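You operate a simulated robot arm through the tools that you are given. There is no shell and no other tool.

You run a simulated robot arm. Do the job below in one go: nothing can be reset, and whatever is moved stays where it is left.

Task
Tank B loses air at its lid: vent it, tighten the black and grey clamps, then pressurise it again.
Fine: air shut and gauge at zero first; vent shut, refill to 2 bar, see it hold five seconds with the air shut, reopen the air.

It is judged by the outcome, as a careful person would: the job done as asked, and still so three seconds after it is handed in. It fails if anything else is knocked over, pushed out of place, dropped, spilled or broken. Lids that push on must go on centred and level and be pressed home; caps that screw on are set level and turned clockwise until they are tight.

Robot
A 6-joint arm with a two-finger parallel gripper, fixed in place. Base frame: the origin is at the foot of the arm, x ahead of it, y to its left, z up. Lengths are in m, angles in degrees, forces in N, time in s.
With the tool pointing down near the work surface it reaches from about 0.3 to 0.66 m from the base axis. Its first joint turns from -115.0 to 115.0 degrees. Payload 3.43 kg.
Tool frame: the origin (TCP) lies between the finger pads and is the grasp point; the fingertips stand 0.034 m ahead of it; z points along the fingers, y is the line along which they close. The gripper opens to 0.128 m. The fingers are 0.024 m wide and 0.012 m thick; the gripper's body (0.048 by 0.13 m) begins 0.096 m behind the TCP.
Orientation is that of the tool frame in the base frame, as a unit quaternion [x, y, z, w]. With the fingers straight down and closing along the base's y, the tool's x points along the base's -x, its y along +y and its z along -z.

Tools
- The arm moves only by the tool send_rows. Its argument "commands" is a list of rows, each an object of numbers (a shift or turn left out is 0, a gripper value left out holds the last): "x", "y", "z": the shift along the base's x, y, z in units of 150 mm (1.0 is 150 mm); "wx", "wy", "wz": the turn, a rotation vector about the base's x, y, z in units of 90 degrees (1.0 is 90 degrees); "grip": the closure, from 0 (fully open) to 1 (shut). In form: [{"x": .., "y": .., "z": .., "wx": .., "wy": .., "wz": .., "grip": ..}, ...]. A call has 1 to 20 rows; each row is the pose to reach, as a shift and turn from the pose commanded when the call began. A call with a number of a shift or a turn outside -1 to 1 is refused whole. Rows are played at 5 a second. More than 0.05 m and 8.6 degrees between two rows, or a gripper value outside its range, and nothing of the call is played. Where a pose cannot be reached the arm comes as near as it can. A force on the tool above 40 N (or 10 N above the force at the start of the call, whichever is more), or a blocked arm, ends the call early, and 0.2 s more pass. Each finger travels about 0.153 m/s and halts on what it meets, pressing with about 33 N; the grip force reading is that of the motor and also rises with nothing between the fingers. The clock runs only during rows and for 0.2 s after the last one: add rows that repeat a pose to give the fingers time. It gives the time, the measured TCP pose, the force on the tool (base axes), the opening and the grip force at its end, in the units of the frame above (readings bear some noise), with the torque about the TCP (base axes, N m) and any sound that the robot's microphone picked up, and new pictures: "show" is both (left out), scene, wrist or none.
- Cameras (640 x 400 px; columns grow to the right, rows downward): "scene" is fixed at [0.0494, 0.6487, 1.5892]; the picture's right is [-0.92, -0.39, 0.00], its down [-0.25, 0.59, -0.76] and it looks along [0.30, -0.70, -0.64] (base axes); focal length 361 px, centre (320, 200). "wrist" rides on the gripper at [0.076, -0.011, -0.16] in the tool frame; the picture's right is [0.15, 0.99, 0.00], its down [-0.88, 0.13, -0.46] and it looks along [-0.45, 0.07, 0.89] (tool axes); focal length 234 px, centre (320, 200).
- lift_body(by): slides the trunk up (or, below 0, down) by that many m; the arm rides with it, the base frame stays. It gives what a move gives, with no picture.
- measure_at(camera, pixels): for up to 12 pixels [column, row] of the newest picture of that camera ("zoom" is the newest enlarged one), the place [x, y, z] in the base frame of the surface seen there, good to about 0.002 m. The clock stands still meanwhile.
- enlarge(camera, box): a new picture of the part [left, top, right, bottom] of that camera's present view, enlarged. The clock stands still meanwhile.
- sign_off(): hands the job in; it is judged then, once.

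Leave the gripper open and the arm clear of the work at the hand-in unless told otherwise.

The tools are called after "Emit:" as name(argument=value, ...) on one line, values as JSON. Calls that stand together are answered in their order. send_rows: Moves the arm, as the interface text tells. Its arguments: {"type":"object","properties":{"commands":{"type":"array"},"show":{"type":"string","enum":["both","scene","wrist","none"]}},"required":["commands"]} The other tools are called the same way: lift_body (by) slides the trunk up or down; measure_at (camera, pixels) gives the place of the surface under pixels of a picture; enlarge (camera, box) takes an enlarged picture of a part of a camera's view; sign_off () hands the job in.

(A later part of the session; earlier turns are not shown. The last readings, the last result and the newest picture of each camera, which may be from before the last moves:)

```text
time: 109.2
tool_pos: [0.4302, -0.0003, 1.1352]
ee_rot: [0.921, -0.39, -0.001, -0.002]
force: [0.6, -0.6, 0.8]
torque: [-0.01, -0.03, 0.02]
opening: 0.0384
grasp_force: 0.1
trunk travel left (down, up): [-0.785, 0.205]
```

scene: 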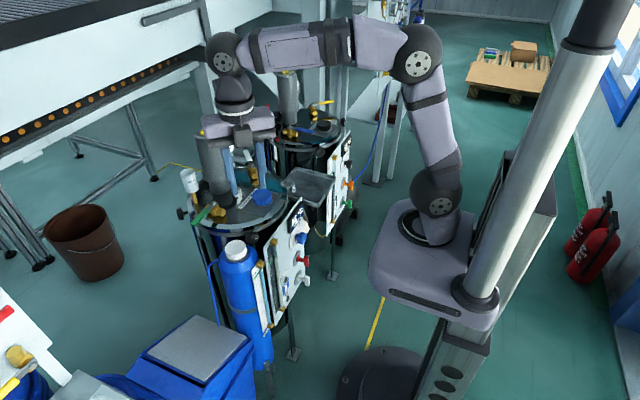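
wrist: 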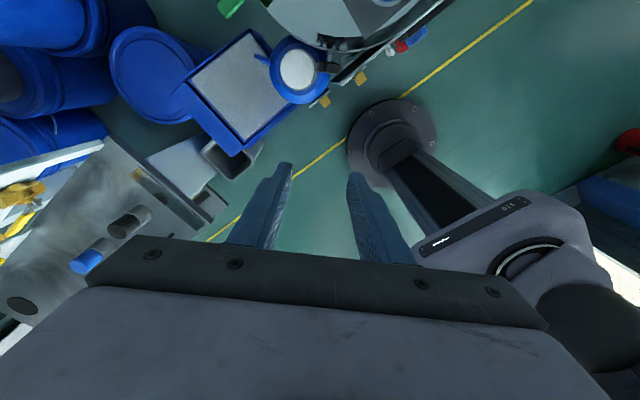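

Emit:
send_rows(commands=[{"grip": 0.7, "y": -0.25}, {"grip": 0.7, "y": -0.5, "x": 0.1}, {"grip": 0.7, "y": -0.75, "x": 0.2}, {"grip": 0.7, "y": -1.0, "x": 0.3}])

```text
time: 110.2
tool_pos: [0.4745, -0.1499, 1.134]
ee_rot: [0.921, -0.39, -0.001, -0.001]
force: [0.0, 0.4, 0.3]
torque: [0.0, -0.01, 0.02]
opening: 0.0384
grasp_force: 0.1
trunk travel left (down, up): [-0.785, 0.205]
```

scene: 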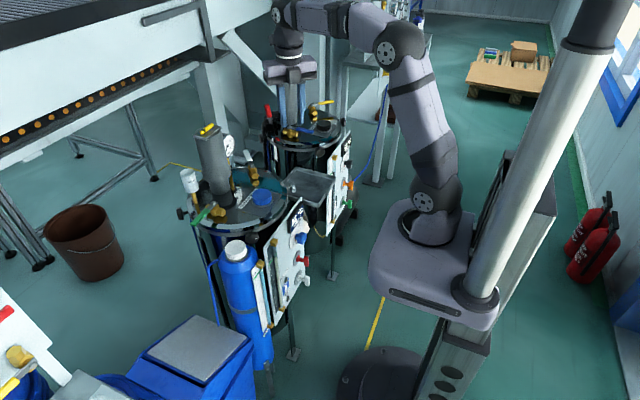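
wrist: 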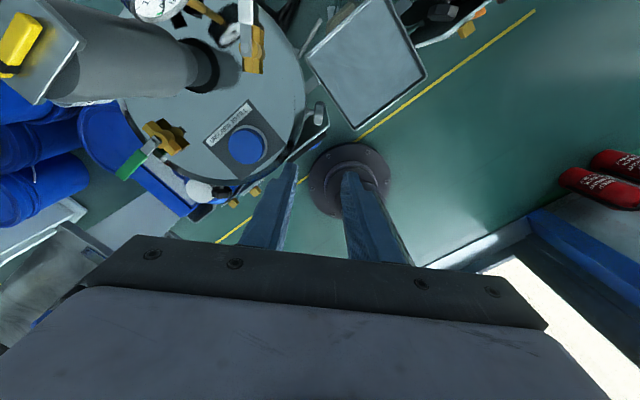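

The white lever is at the top of the view, in line with the fingers. I'll move out above it, tilting the tool 15° outward for reach.

Emit:
send_rows(commands=[{"grip": 0.72, "x": 0.2, "y": -0.03, "z": -0.05}, {"grip": 0.72, "x": 0.4, "y": -0.06, "z": -0.1, "wx": -0.015, "wy": -0.053}, {"grip": 0.72, "x": 0.6, "y": -0.09, "z": -0.2, "wx": -0.03, "wy": -0.107}, {"grip": 0.72, "x": 0.8, "y": -0.12, "z": -0.3, "wx": -0.046, "wy": -0.16}, {"grip": 0.72, "x": 1.0, "y": -0.15, "z": -0.4, "wx": -0.046, "wy": -0.16}])

```text
time: 111.5
tool_pos: [0.6266, -0.172, 1.0737]
ee_rot: [0.913, -0.386, 0.129, -0.018]
force: [0.2, -0.3, -0.1]
torque: [0.02, 0.03, 0.03]
opening: 0.0356
grasp_force: 0.2
trunk travel left (down, up): [-0.785, 0.205]
```

scene: 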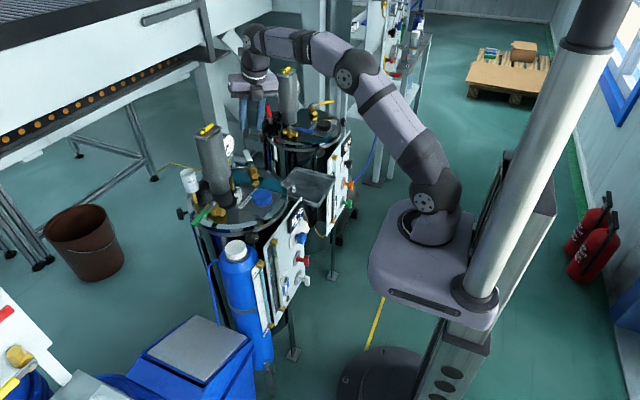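
wrist: 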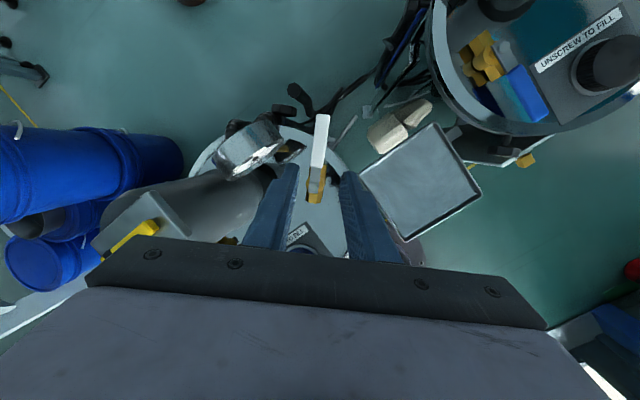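

The white lever shows at (320, 150), between the fingertips, with the gauge to the left at (250, 150). I'll measure both before descending.

Emit:
measure_at(camera="wrist", pixels=[[321, 122], [319, 140], [317, 160], [315, 185], [280, 140], [262, 165], [230, 160], [245, 180], [150, 235]])

Emit:
enlarge(camera="wrist", box=[240, 100, 400, 220])

```text
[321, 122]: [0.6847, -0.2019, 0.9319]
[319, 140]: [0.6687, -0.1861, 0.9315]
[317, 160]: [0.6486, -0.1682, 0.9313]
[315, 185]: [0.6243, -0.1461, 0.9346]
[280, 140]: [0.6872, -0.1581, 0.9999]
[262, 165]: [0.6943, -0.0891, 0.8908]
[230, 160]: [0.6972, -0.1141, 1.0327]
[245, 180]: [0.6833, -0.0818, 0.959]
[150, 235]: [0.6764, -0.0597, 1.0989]
```

```text
3.33 times, centred on (320, 160) of wrist
```

zoom: 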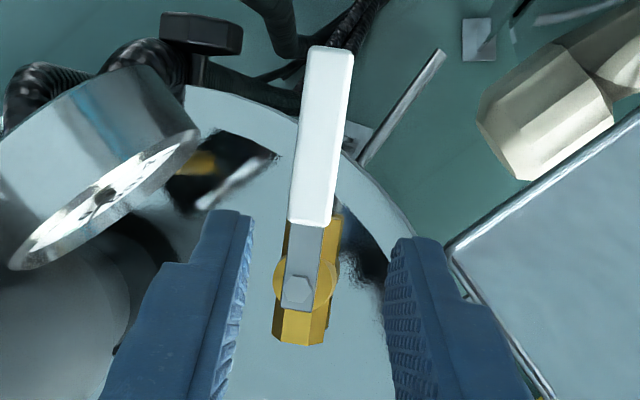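

The lever runs from its pivot (0.623, -0.144) at about -44°. To stay clear of the gauge face (x 0.686), I'll descend near the pivot first, straddling the lever, and slide outward afterwards.

Emit:
send_rows(commands=[{"grip": 0.72, "x": 0.072, "y": 0.069}, {"grip": 0.72, "x": 0.072, "y": 0.069, "z": -0.25}, {"grip": 0.72, "x": 0.072, "y": 0.069, "z": -0.5}, {"grip": 0.72, "x": 0.072, "y": 0.069, "z": -0.65}])

Emit:
enlarge(camera="wrist", box=[240, 120, 400, 260])

```text
time: 112.5
tool_pos: [0.637, -0.1617, 0.9781]
ee_rot: [0.913, -0.386, 0.129, -0.017]
force: [1.1, 1.0, 0.5]
torque: [0.03, 0.01, 0.01]
opening: 0.036
grasp_force: 0.0
trunk travel left (down, up): [-0.785, 0.205]
```

scene: 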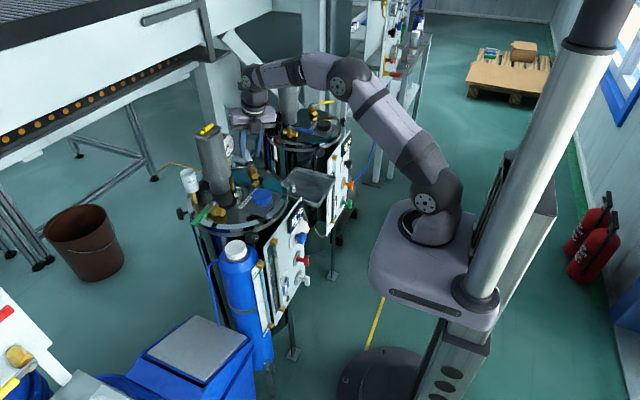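
wrist: 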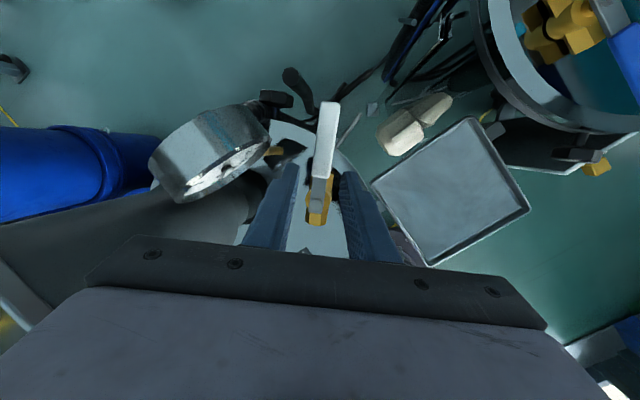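

```text
2.86 times, centred on (320, 190) of wrist
```

zoom: 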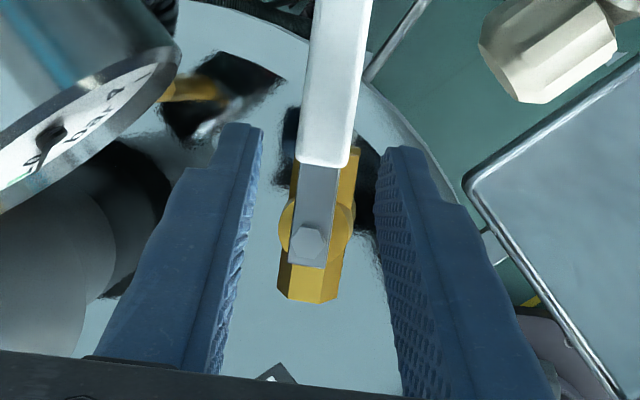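

The fingers straddle the white lever and clear the gauge. I'll descend the last 28 mm, then slide outward along the lever by 20 mm.

Emit:
send_rows(commands=[{"grip": 0.72, "z": -0.1}, {"grip": 0.72, "z": -0.187}, {"grip": 0.72, "z": -0.187, "x": 0.05, "y": -0.047}, {"grip": 0.72, "z": -0.187, "x": 0.096, "y": -0.093}], show="wrist")

Emit:
enlarge(camera="wrist", box=[240, 120, 400, 260])

```text
time: 113.5
tool_pos: [0.6507, -0.1753, 0.9491]
ee_rot: [0.913, -0.387, 0.129, -0.018]
force: [-0.2, 0.0, -0.3]
torque: [0.03, -0.03, -0.02]
opening: 0.0358
grasp_force: 0.0
trunk travel left (down, up): [-0.785, 0.205]
```

wrist: 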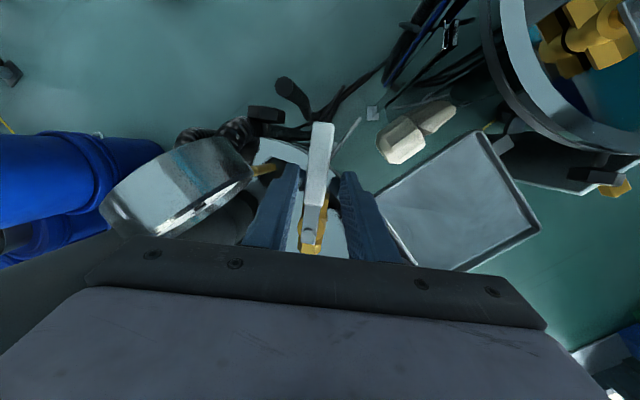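

```text
2.86 times, centred on (320, 190) of wrist
```

zoom: 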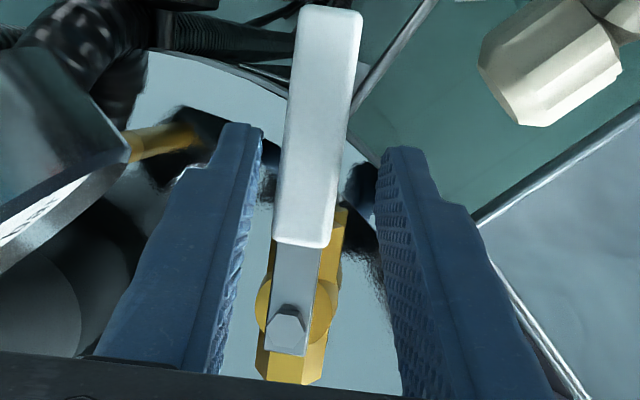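

The lever is between the fingers with no load. I'll narrow slightly and turn it clockwise about its pivot, first 45°.

Emit:
send_rows(commands=[{"grip": 0.78}, {"grip": 0.78, "x": -0.0288, "y": -0.0223, "wz": -0.0833}, {"grip": 0.78, "x": -0.0603, "y": -0.0407, "wz": -0.1667}, {"grip": 0.78, "x": -0.0939, "y": -0.0548, "wz": -0.25}, {"grip": 0.78, "x": -0.1291, "y": -0.0644, "wz": -0.3333}, {"grip": 0.78, "x": -0.1652, "y": -0.0693, "wz": -0.4167}, {"grip": 0.78, "x": -0.2016, "y": -0.0695, "wz": -0.5}])

Emit:
enlarge(camera="wrist", box=[240, 120, 400, 260])

```text
time: 115.0
tool_pos: [0.6206, -0.1867, 0.9506]
ee_rot: [-0.695, 0.707, -0.126, -0.034]
force: [2.1, 1.3, 1.4]
torque: [-0.05, -0.07, 0.05]
opening: 0.0296
grasp_force: 1.3
trunk travel left (down, up): [-0.785, 0.205]
```

scene: 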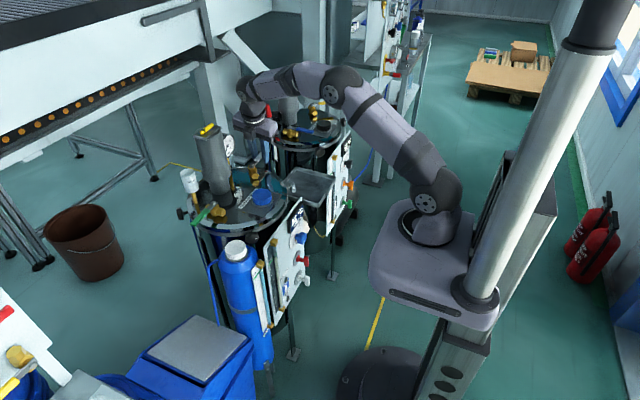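
wrist: 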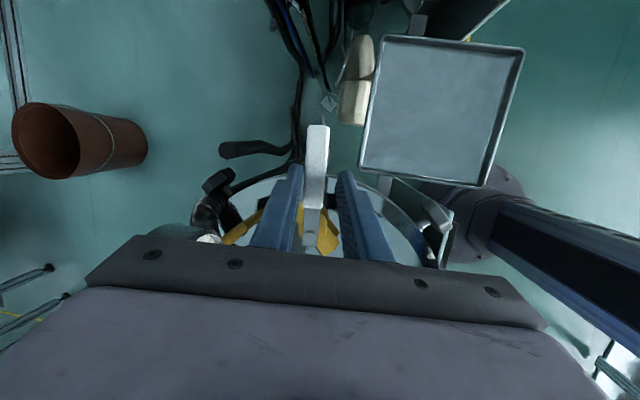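

```text
2.86 times, centred on (320, 190) of wrist
```

zoom: 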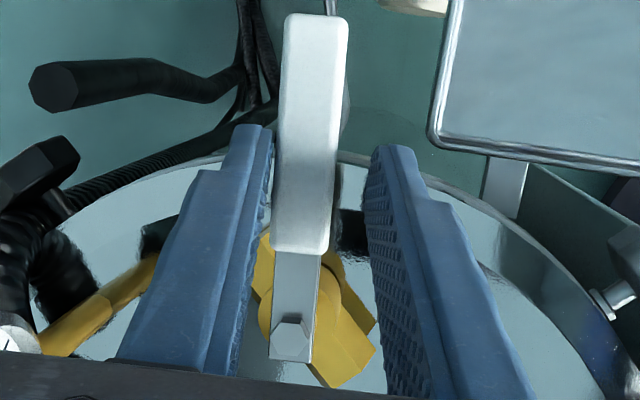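

The lever follows. I'll continue to 90°.

Emit:
send_rows(commands=[{"grip": 0.78, "x": -0.0362, "y": 0.0046, "wz": -0.0833}, {"grip": 0.78, "x": -0.0715, "y": 0.0139, "wz": -0.1667}, {"grip": 0.78, "x": -0.1052, "y": 0.0277, "wz": -0.25}, {"grip": 0.78, "x": -0.1368, "y": 0.0458, "wz": -0.3333}, {"grip": 0.78, "x": -0.1659, "y": 0.0679, "wz": -0.4167}, {"grip": 0.78, "x": -0.1917, "y": 0.0935, "wz": -0.5}])

Emit:
enlarge(camera="wrist", box=[240, 120, 400, 260])

```text
time: 116.5
tool_pos: [0.5915, -0.1719, 0.9493]
ee_rot: [-0.371, 0.919, -0.104, -0.08]
force: [1.8, -1.3, 0.5]
torque: [-0.07, -0.06, 0.08]
opening: 0.0298
grasp_force: 1.1
trunk travel left (down, up): [-0.785, 0.205]
```

scene: 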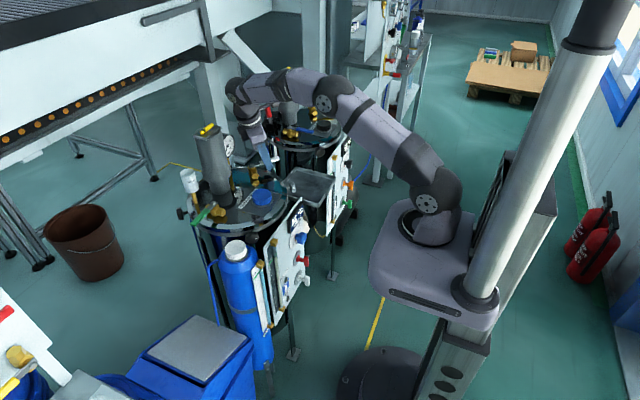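
wrist: 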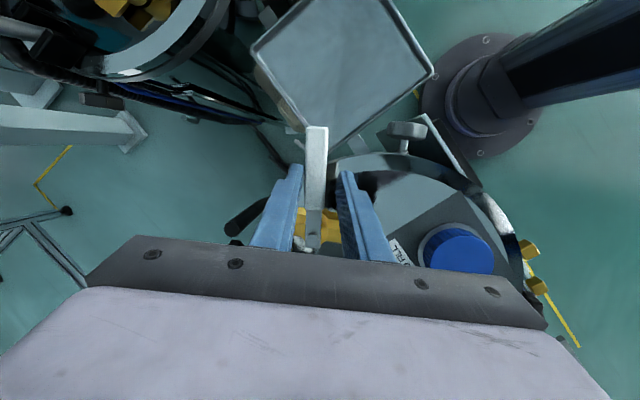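

```text
2.86 times, centred on (320, 190) of wrist
```

zoom: 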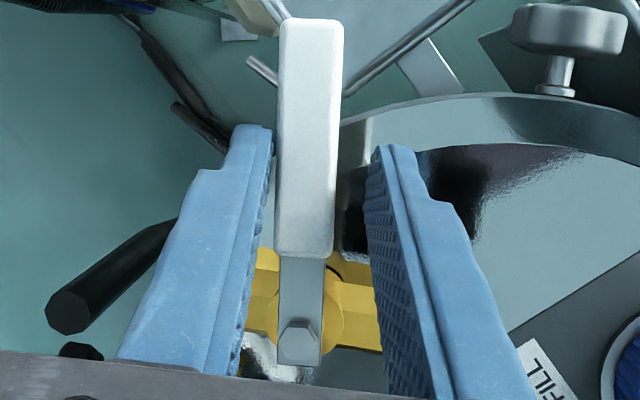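

It's almost across the body now. I'll push on to feel the stop.

Emit:
send_rows(commands=[{"grip": 0.78, "x": -0.0223, "y": 0.0288, "wz": -0.0833}, {"grip": 0.78, "x": -0.0407, "y": 0.0603, "wz": -0.1667}], show="wrist")

Emit:
enlarge(camera="wrist", box=[240, 120, 400, 260])

```text
time: 117.0
tool_pos: [0.589, -0.1651, 0.9482]
ee_rot: [-0.249, 0.96, -0.094, -0.089]
force: [18.2, -11.8, -1.6]
torque: [-0.19, -0.32, 0.52]
opening: 0.0387
grasp_force: 9.2
trunk travel left (down, up): [-0.785, 0.205]
```

wrist: 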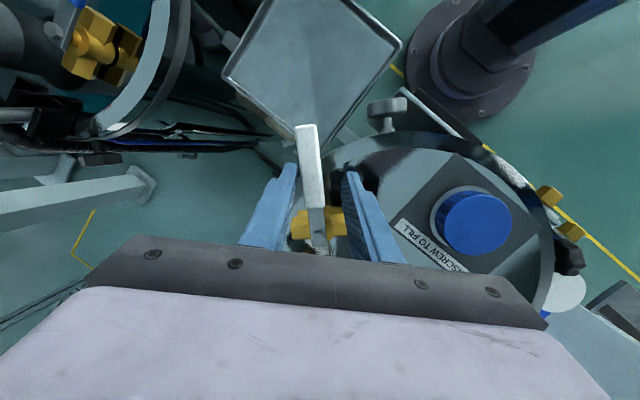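

```text
2.86 times, centred on (320, 190) of wrist
```

zoom: 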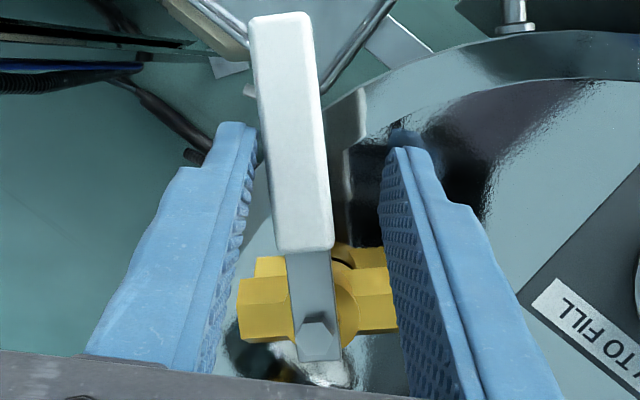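

The force rose to 21 N at the stop, with the lever square across its body: the vent is shut. I'll back off, open slightly, and rise.

Emit:
send_rows(commands=[{"grip": 0.7, "x": 0.02, "y": -0.03, "wz": 0.08}, {"grip": 0.66, "x": 0.02, "y": -0.03, "wz": 0.08}, {"grip": 0.66, "x": 0.02, "y": -0.03, "z": 0.2, "wz": 0.08}, {"grip": 0.66, "x": 0.02, "y": -0.03, "z": 0.45, "wz": 0.08}, {"grip": 0.66, "x": -0.1, "y": 0.0, "z": 0.65, "wz": 0.08}])

Emit:
measure_at(camera="wrist", pixels=[[320, 130], [320, 160], [320, 200]])

Emit:
enlarge(camera="wrist", box=[240, 100, 400, 240])

```text
time: 118.2
tool_pos: [0.5682, -0.1647, 1.0488]
ee_rot: [-0.309, 0.942, -0.098, -0.087]
force: [-0.9, -1.1, 0.0]
torque: [0.0, -0.01, 0.01]
opening: 0.0437
grasp_force: 0.0
trunk travel left (down, up): [-0.785, 0.205]
```

scene: 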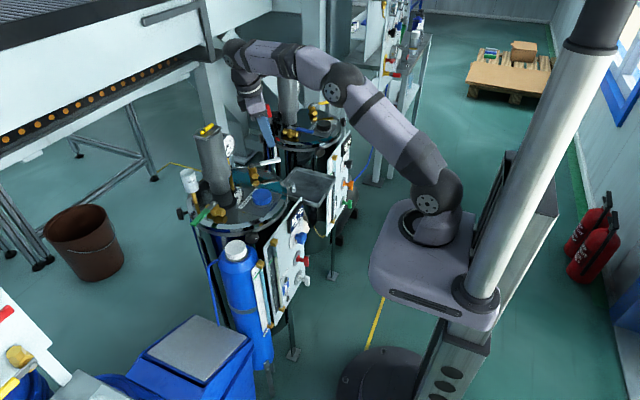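
wrist: 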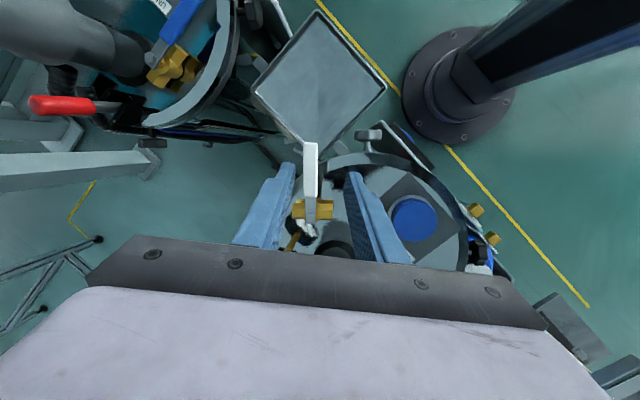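

```text
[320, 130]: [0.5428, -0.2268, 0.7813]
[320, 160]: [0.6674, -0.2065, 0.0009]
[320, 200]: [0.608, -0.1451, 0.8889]
```

```text
2.86 times, centred on (320, 170) of wrist
```

zoom: 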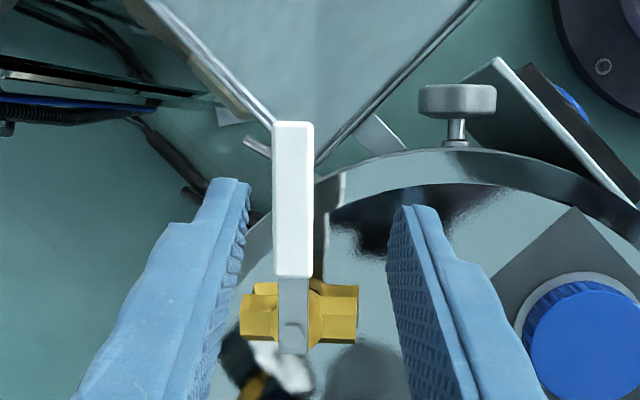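

The white lever is square across its body: the vent is shut. Now the air valve. I'll remove the tilt and back away first.

Emit:
send_rows(commands=[{"grip": 0.66, "wx": 0.0762, "wy": -0.0336, "x": -0.1, "y": 0.1}, {"grip": 0.66, "wx": 0.1525, "wy": -0.0672, "x": -0.25, "y": 0.25}, {"grip": 0.66, "wx": 0.1525, "wy": -0.0672, "x": -0.45, "y": 0.45}], show="none")

```text
time: 119.0
tool_pos: [0.5015, -0.0964, 1.0496]
ee_rot: [-0.312, 0.95, -0.002, 0.003]
force: [-0.6, 1.0, 0.1]
torque: [-0.02, -0.03, -0.01]
opening: 0.0433
grasp_force: 0.2
trunk travel left (down, up): [-0.785, 0.205]
```

The tool is vertical again, yaw +36°. I'll yaw towards -90° while moving across to the green lever's side.

Emit:
send_rows(commands=[{"grip": 0.66, "wz": -0.09, "y": 0.09}, {"grip": 0.66, "wz": -0.18, "y": 0.18}, {"grip": 0.66, "wz": -0.27, "y": 0.27}, {"grip": 0.66, "wz": -0.36, "y": 0.36}, {"grip": 0.66, "wz": -0.45, "y": 0.45}, {"grip": 0.66, "wz": -0.54, "y": 0.54}, {"grip": 0.66, "wz": -0.63, "y": 0.63}, {"grip": 0.66, "wz": -0.72, "y": 0.72}, {"grip": 0.66, "wz": -0.81, "y": 0.81}, {"grip": 0.66, "wz": -0.9, "y": 0.9}, {"grip": 0.66, "wz": -0.99, "y": 1.0}], show="none")

Emit:
enlarge(camera="scene", box=[240, 145, 300, 190])

```text
time: 121.5
tool_pos: [0.5025, 0.0536, 1.0478]
ee_rot: [0.446, 0.895, -0.001, 0.0]
force: [-0.7, 0.6, 0.2]
torque: [-0.05, 0.06, 0.0]
opening: 0.0434
grasp_force: 0.2
trunk travel left (down, up): [-0.785, 0.205]
```

```text
8.89 times, centred on (270, 168) of scene
```

zoom: 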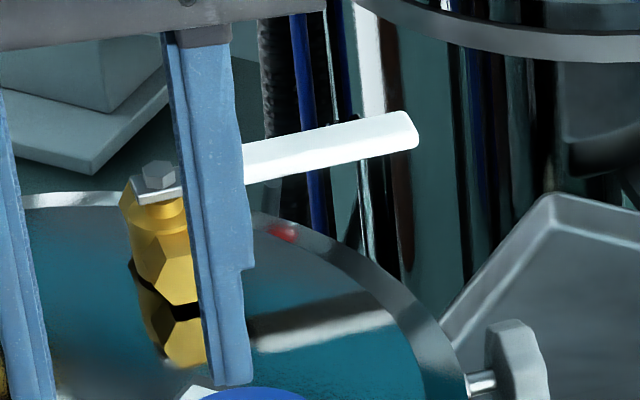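

The white lever matches its original closed position. I'll finish the yaw to -90° and move above the green lever at (0.6245, 0.122).

Emit:
send_rows(commands=[{"grip": 0.68, "wz": -0.0822, "x": 0.13, "y": 0.12}, {"grip": 0.68, "wz": -0.1644, "x": 0.3, "y": 0.24}, {"grip": 0.68, "wz": -0.2466, "x": 0.5, "y": 0.36}, {"grip": 0.68, "wz": -0.3288, "x": 0.7, "y": 0.456}, {"grip": 0.68, "wz": -0.411, "x": 0.813, "y": 0.456}, {"grip": 0.68, "wz": -0.411, "x": 0.813, "y": 0.456, "z": -0.25}, {"grip": 0.68, "wz": -0.411, "x": 0.813, "y": 0.456, "z": -0.46}])

Emit:
enlarge(camera="wrist", box=[240, 120, 400, 260])

```text
time: 123.0
tool_pos: [0.6226, 0.1228, 0.9788]
ee_rot: [0.706, 0.708, -0.001, 0.001]
force: [1.2, 0.3, 0.2]
torque: [-0.01, -0.02, -0.01]
opening: 0.0409
grasp_force: 0.1
out of reach, approached as far as the arm can: row 5
trunk travel left (down, up): [-0.785, 0.205]
```

scene: 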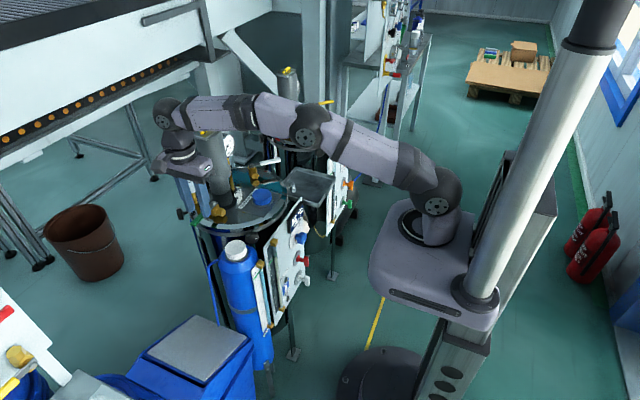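
wrist: 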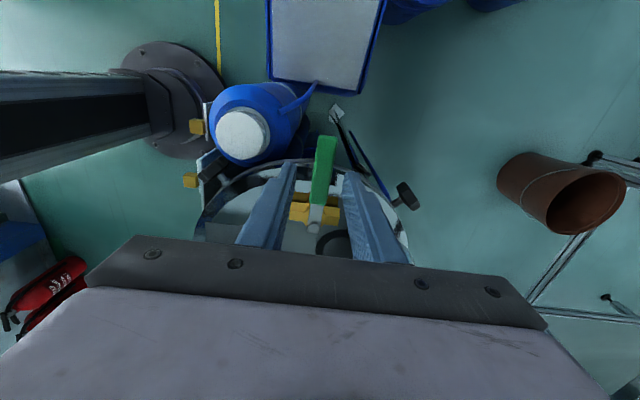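

```text
2.86 times, centred on (320, 190) of wrist
```

zoom: 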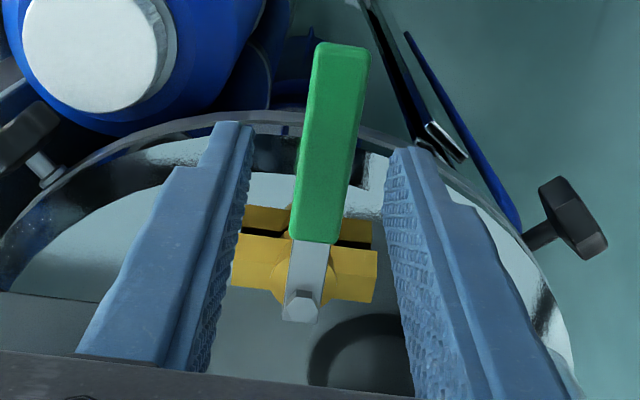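

The green lever sits between the fingers, leaning slightly. I'll measure it for a precise arc.

Emit:
measure_at(camera="zoom", pixels=[[342, 65], [332, 150], [320, 230], [308, 270], [303, 305], [245, 270], [365, 275]])

```text
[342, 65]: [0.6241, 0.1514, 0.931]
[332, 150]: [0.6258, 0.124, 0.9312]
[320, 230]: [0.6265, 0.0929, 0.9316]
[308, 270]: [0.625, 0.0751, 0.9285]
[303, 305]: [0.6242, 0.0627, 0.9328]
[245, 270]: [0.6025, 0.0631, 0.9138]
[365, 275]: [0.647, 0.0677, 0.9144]
```

The lever points exactly along +y from its pivot (0.624, 0.063). I'll descend, narrow, and then turn it counter-clockwise back in line with the body to open the air.

Emit:
send_rows(commands=[{"grip": 0.68, "x": 0.016, "z": -0.1}, {"grip": 0.68, "x": 0.016, "z": -0.225}, {"grip": 0.79, "x": 0.016, "z": -0.225}, {"grip": 0.79, "x": 0.016, "z": -0.225}], show="wrist")

Emit:
enlarge(camera="scene", box=[212, 125, 248, 165])

```text
time: 124.0
tool_pos: [0.6247, 0.1228, 0.9448]
ee_rot: [0.706, 0.708, -0.002, -0.001]
force: [-0.1, 0.3, -0.2]
torque: [-0.01, 0.0, -0.03]
opening: 0.0271
grasp_force: 0.0
trunk travel left (down, up): [-0.785, 0.205]
```

wrist: 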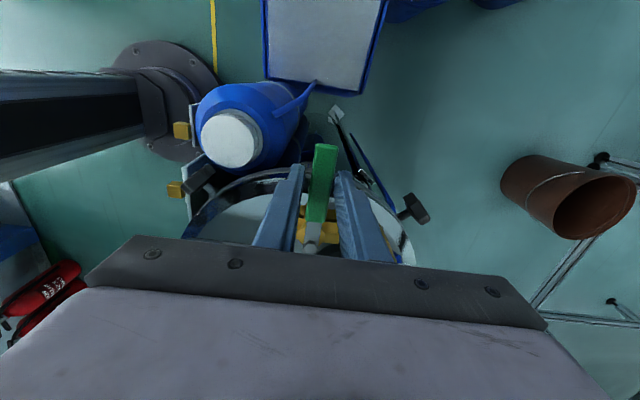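

```text
10.00 times, centred on (230, 145) of scene
```

zoom: 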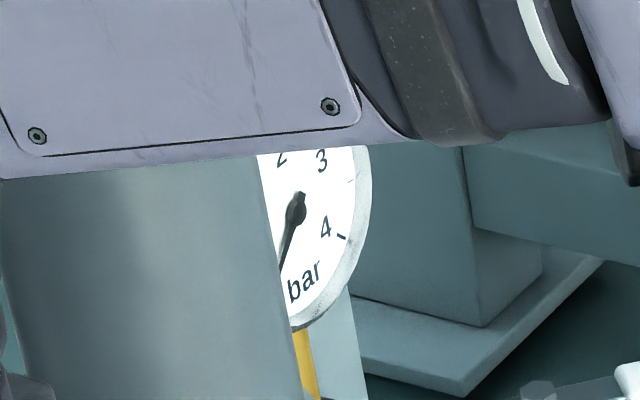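

The needle is at zero, the vent is shut and the clamps are tight. I'll turn the green lever counter-clockwise to open the air.

Emit:
send_rows(commands=[{"grip": 0.79, "x": -0.0522, "y": -0.0034, "wz": 0.0833}, {"grip": 0.79, "x": -0.1035, "y": -0.0136, "wz": 0.1667}, {"grip": 0.79, "x": -0.1531, "y": -0.0304, "wz": 0.25}, {"grip": 0.79, "x": -0.2, "y": -0.0536, "wz": 0.3333}, {"grip": 0.79, "x": -0.2435, "y": -0.0827, "wz": 0.4167}, {"grip": 0.79, "x": -0.2828, "y": -0.1172, "wz": 0.5}, {"grip": 0.79, "x": -0.3173, "y": -0.1565, "wz": 0.5833}, {"grip": 0.79, "x": -0.3464, "y": -0.2, "wz": 0.6667}, {"grip": 0.79, "x": -0.3695, "y": -0.2469, "wz": 0.75}, {"grip": 0.79, "x": -0.3864, "y": -0.2965, "wz": 0.8333}, {"grip": 0.79, "x": -0.3966, "y": -0.3478, "wz": 0.9167}, {"grip": 0.79, "x": -0.4, "y": -0.4, "wz": 1.0}])

Emit:
enlarge(camera="scene", box=[212, 125, 248, 165])

Emit:
enlarge(camera="wrist", box=[240, 120, 400, 260])

```text
time: 126.7
tool_pos: [0.5662, 0.0634, 0.9441]
ee_rot: [-0.003, 1.0, -0.001, 0.0]
force: [-0.5, 1.6, -0.4]
torque: [0.01, 0.0, -0.02]
opening: 0.0281
grasp_force: 0.9
trunk travel left (down, up): [-0.785, 0.205]
```

scene: 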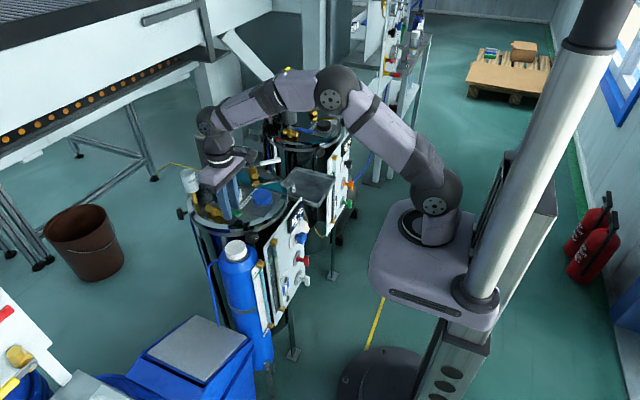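
wrist: 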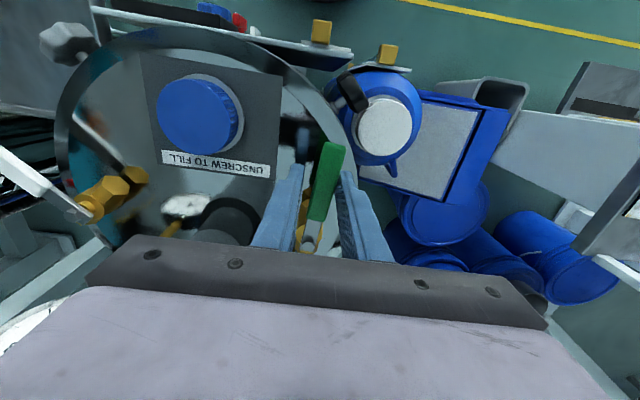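

```text
10.00 times, centred on (230, 145) of scene
```

zoom: 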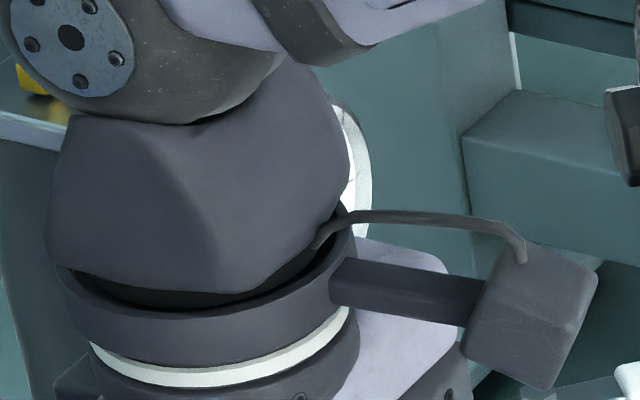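

```text
2.86 times, centred on (320, 190) of wrist
```

zoom: 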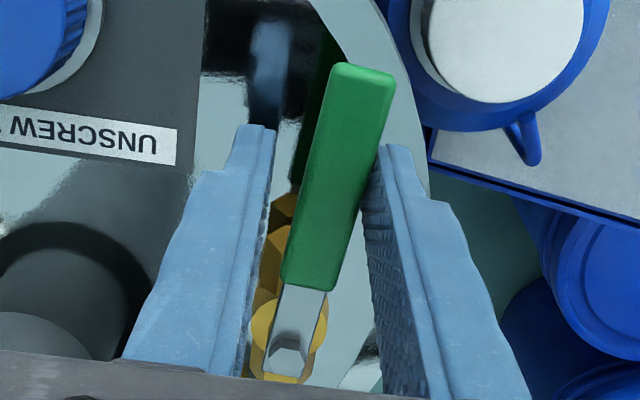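

The lever is about 10° short because of finger slack. I'll push on to the stop.

Emit:
send_rows(commands=[{"grip": 0.79, "x": 0.0034, "y": -0.0522, "wz": 0.0833}, {"grip": 0.79, "x": 0.0136, "y": -0.1035, "wz": 0.1667}], show="wrist")

Emit:
enlarge(camera="wrist", box=[240, 120, 400, 260])

```text
time: 127.2
tool_pos: [0.5696, 0.0528, 0.9442]
ee_rot: [-0.133, 0.991, 0.001, 0.002]
force: [5.0, 26.0, -5.0]
torque: [0.31, -0.14, -0.53]
opening: 0.0403
grasp_force: 11.8
trunk travel left (down, up): [-0.785, 0.205]
```

wrist: 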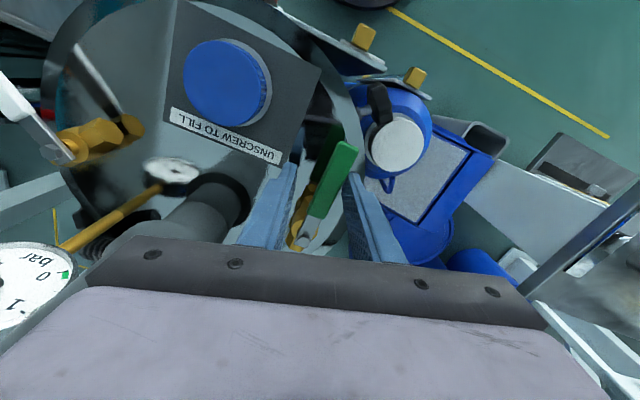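

```text
2.86 times, centred on (320, 190) of wrist
```

zoom: 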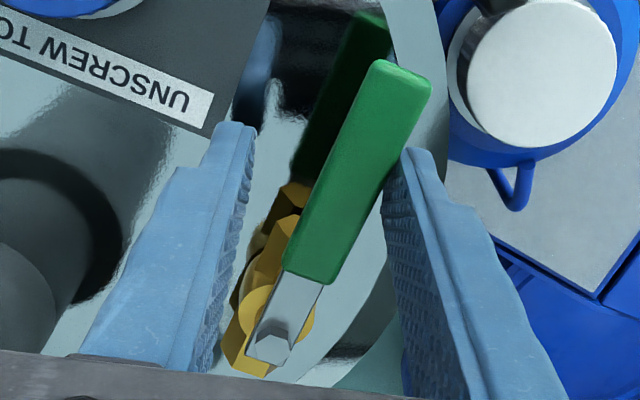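

The force rose to 26 N at the stop: the air is open. The gauge peeks in at the lower left of the wrist view, so I'll back off a little to unload the lever and look at it.

Emit:
send_rows(commands=[{"grip": 0.7, "x": -0.01, "y": 0.07, "wz": -0.12}], show="wrist")

Emit:
enlarge(camera="wrist", box=[0, 220, 120, 340])

Emit:
enlarge(camera="scene", box=[212, 125, 248, 165])

```text
refused: row 1 steps farther than a row can; nothing moved
```

```text
3.33 times, centred on (60, 280) of wrist
```

zoom: 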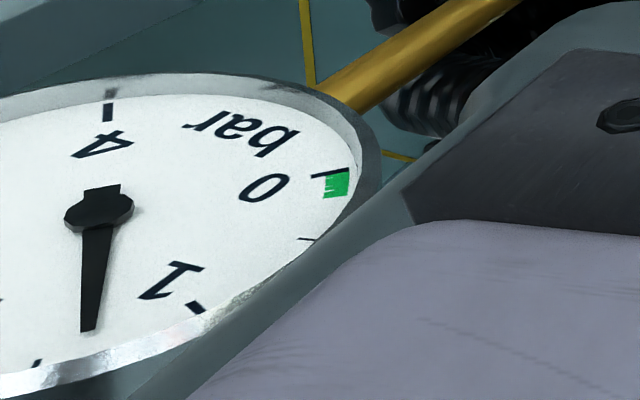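

```text
10.00 times, centred on (230, 145) of scene
```

zoom: 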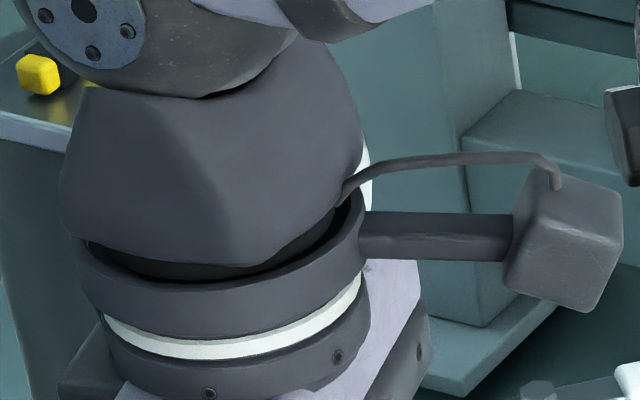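

The gauge reads about 1.3–1.4 bar and is rising; time only runs while I move. I'll take one short row that unloads the lever, then re-read.

Emit:
send_rows(commands=[{"grip": 0.74, "x": -0.008, "y": 0.05, "wz": -0.06}], show="wrist")

Emit:
enlarge(camera="wrist", box=[0, 220, 120, 340])

```text
time: 127.7
tool_pos: [0.5678, 0.0543, 0.9449]
ee_rot: [-0.085, 0.996, -0.001, 0.0]
force: [2.9, 8.0, -1.8]
torque: [0.13, -0.13, -0.12]
opening: 0.0371
grasp_force: 3.0
trunk travel left (down, up): [-0.785, 0.205]
```

wrist: 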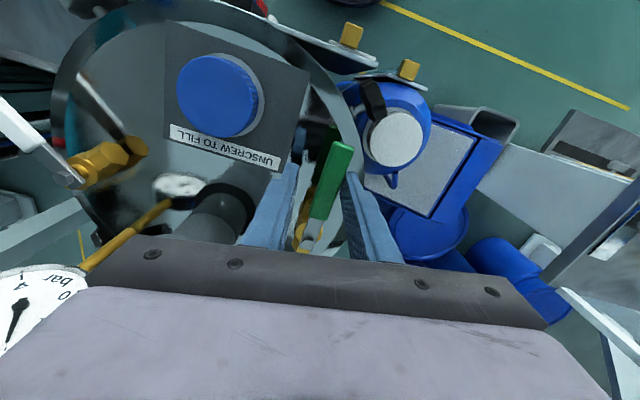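

```text
3.33 times, centred on (60, 280) of wrist
```

zoom: 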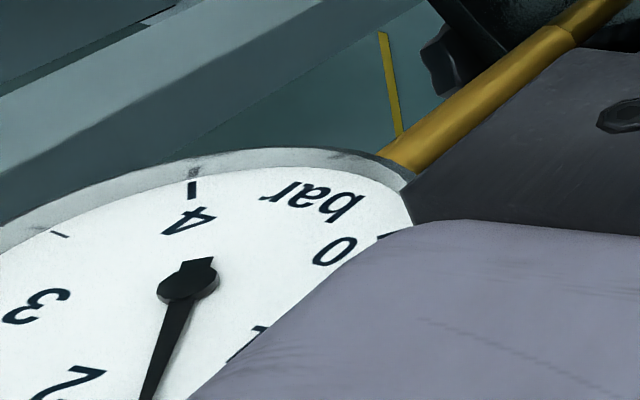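

The needle is now at about 1.65 bar and still rising. I'll wait 0.4 s in place and read again.

Emit:
send_rows(commands=[{"grip": 0.74, "y": 0.02}], show="wrist")

Emit:
enlarge(camera="wrist", box=[0, 240, 100, 380])

```text
time: 128.1
tool_pos: [0.5674, 0.0564, 0.9456]
ee_rot: [-0.086, 0.996, -0.002, 0.0]
force: [0.5, 0.8, 0.0]
torque: [0.02, -0.01, 0.02]
opening: 0.0333
grasp_force: 0.1
trunk travel left (down, up): [-0.785, 0.205]
```

wrist: 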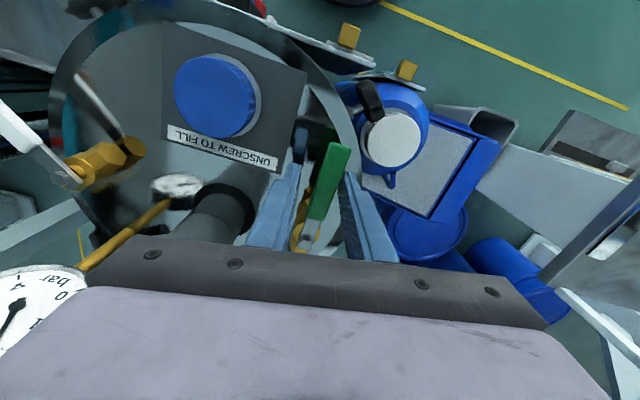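

```text
2.86 times, centred on (50, 310) of wrist
```

zoom: 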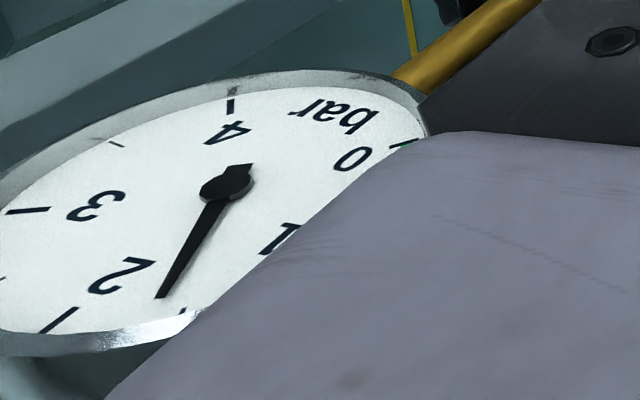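

Clear view now: the needle is between the 1.5 and 2 ticks, at about 1.7 bar. I'll wait another 0.8 s.

Emit:
send_rows(commands=[{"grip": 0.74}, {"grip": 0.74}, {"grip": 0.74}], show="wrist")

Emit:
enlarge(camera="wrist", box=[0, 240, 100, 380])

```text
time: 128.8
tool_pos: [0.5668, 0.0581, 0.9439]
ee_rot: [-0.086, 0.996, -0.001, 0.001]
force: [0.3, -0.2, -1.3]
torque: [0.0, -0.03, 0.0]
opening: 0.0334
grasp_force: 0.1
trunk travel left (down, up): [-0.785, 0.205]
```

wrist: 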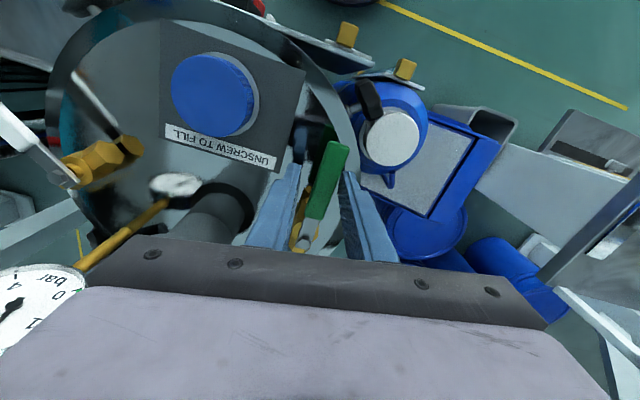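

```text
2.86 times, centred on (50, 310) of wrist
```

zoom: 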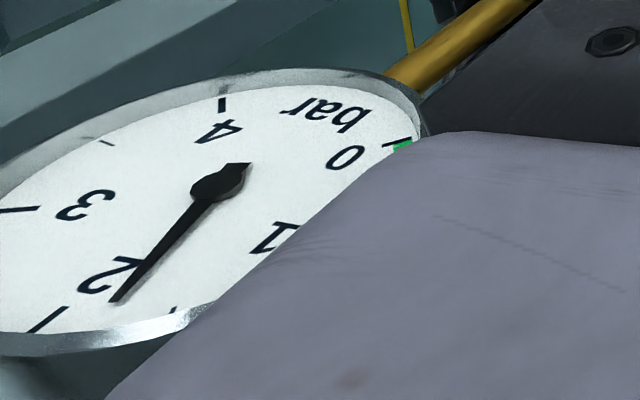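

About 1.87 bar now. I'll wait another 0.8 s.

Emit:
send_rows(commands=[{"grip": 0.74}, {"grip": 0.74}, {"grip": 0.74}], show="wrist")

Emit:
enlarge(camera="wrist", box=[0, 240, 100, 380])

```text
time: 129.7
tool_pos: [0.5665, 0.0582, 0.9454]
ee_rot: [-0.085, 0.996, -0.002, 0.001]
force: [0.5, 0.3, 0.1]
torque: [0.01, 0.0, 0.01]
opening: 0.0334
grasp_force: 0.0
trunk travel left (down, up): [-0.785, 0.205]
```

wrist: 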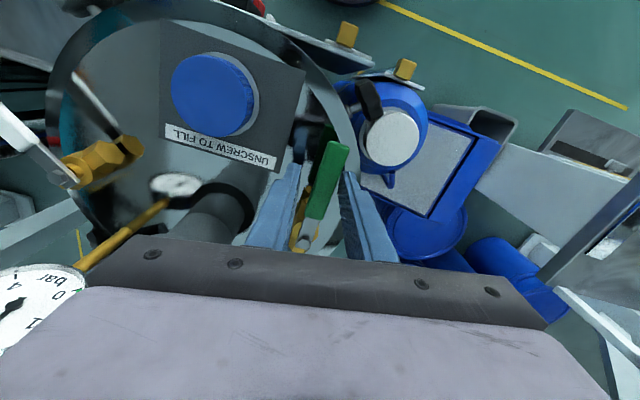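

```text
2.86 times, centred on (50, 310) of wrist
```

zoom: 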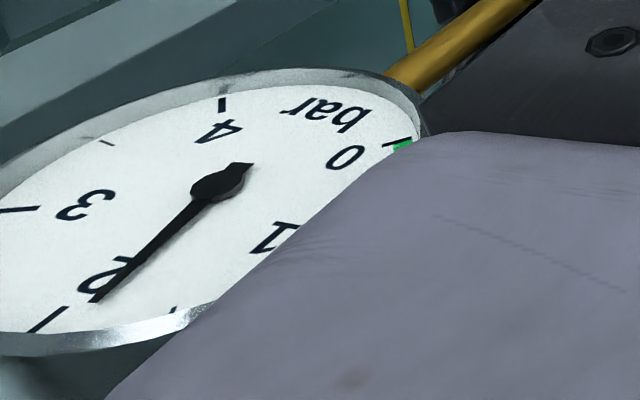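

About 1.94 bar; it's levelling off near 2. I'll wait another 1.2 s.

Emit:
send_rows(commands=[{"grip": 0.74}, {"grip": 0.74}, {"grip": 0.74}, {"grip": 0.74}, {"grip": 0.74}], show="wrist")

Emit:
enlarge(camera="wrist", box=[0, 240, 100, 380])

```text
time: 130.8
tool_pos: [0.5663, 0.0583, 0.9451]
ee_rot: [-0.085, 0.996, -0.001, 0.001]
force: [0.7, -0.3, -1.1]
torque: [0.0, -0.04, 0.05]
opening: 0.0331
grasp_force: 0.0
trunk travel left (down, up): [-0.785, 0.205]
```

wrist: 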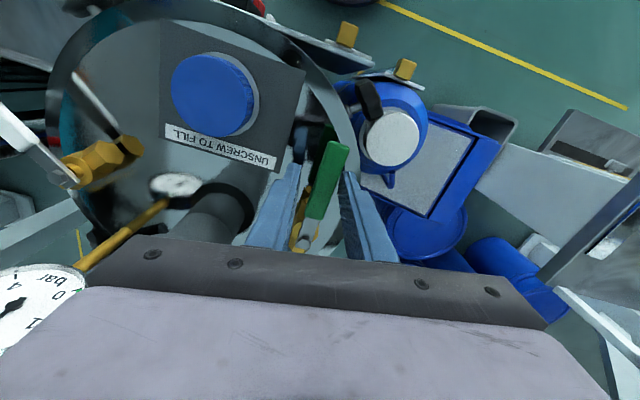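

```text
2.86 times, centred on (50, 310) of wrist
```

zoom: 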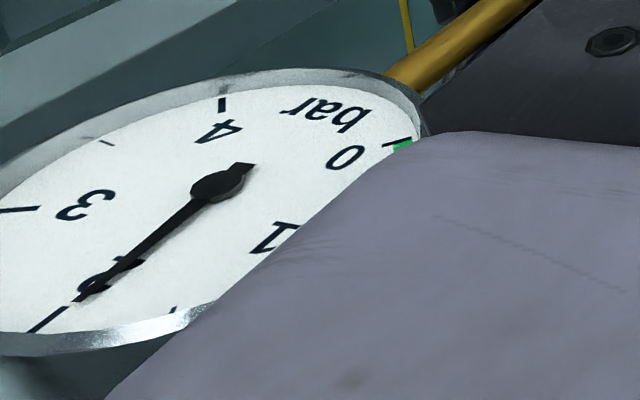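

The needle is now in line with the 2 tick. I'll wait 1 s more to check it has settled there and isn't overshooting.

Emit:
send_rows(commands=[{"grip": 0.74}, {"grip": 0.74}, {"grip": 0.74}, {"grip": 0.74}], show="wrist")

Emit:
enlarge(camera="wrist", box=[0, 270, 60, 340])

```text
time: 131.8
tool_pos: [0.5666, 0.0586, 0.9455]
ee_rot: [-0.086, 0.996, 0.0, 0.001]
force: [-0.3, -0.2, 0.0]
torque: [-0.01, 0.0, 0.0]
opening: 0.0331
grasp_force: 0.1
trunk travel left (down, up): [-0.785, 0.205]
```

wrist: 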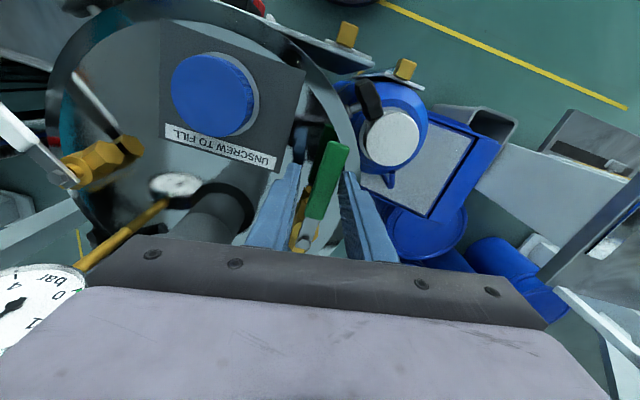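

```text
5.71 times, centred on (30, 305) of wrist
```

zoom: 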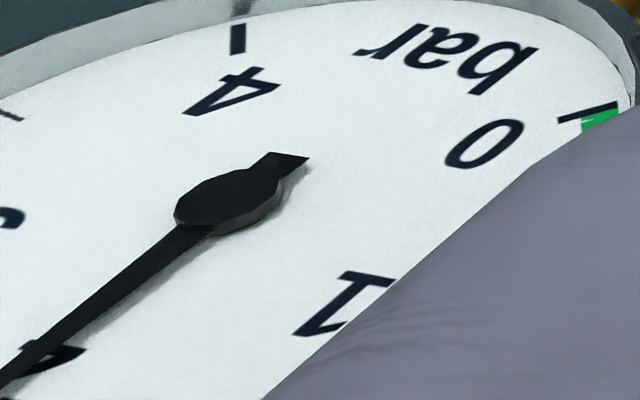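

The gauge is steady at 2 bar. Now I'll shut the air: re-centre on the lever and turn it clockwise.

Emit:
send_rows(commands=[{"grip": 0.76, "x": -0.008, "y": 0.015, "wz": -0.0545}, {"grip": 0.79, "x": -0.0153, "y": 0.0287, "wz": -0.109}, {"grip": 0.79, "x": -0.012, "y": 0.0809, "wz": -0.1923}, {"grip": 0.79, "x": -0.0017, "y": 0.1322, "wz": -0.2757}, {"grip": 0.79, "x": 0.0151, "y": 0.1817, "wz": -0.359}, {"grip": 0.79, "x": 0.0383, "y": 0.2287, "wz": -0.4423}, {"grip": 0.79, "x": 0.0673, "y": 0.2722, "wz": -0.5257}, {"grip": 0.79, "x": 0.1018, "y": 0.3115, "wz": -0.609}, {"grip": 0.79, "x": 0.1411, "y": 0.346, "wz": -0.6923}, {"grip": 0.79, "x": 0.1847, "y": 0.3751, "wz": -0.7757}, {"grip": 0.79, "x": 0.2316, "y": 0.3982, "wz": -0.859}, {"grip": 0.79, "x": 0.2811, "y": 0.4151, "wz": -0.9423}], show="wrist")

```text
time: 134.4
tool_pos: [0.6092, 0.1201, 0.9436]
ee_rot: [0.609, 0.793, 0.0, 0.001]
force: [-1.2, -0.8, -0.9]
torque: [0.0, 0.0, 0.03]
opening: 0.0276
grasp_force: 0.8
trunk travel left (down, up): [-0.785, 0.205]
```

wrist: 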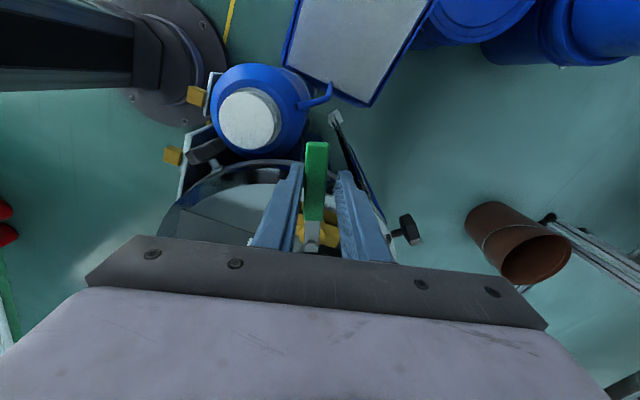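

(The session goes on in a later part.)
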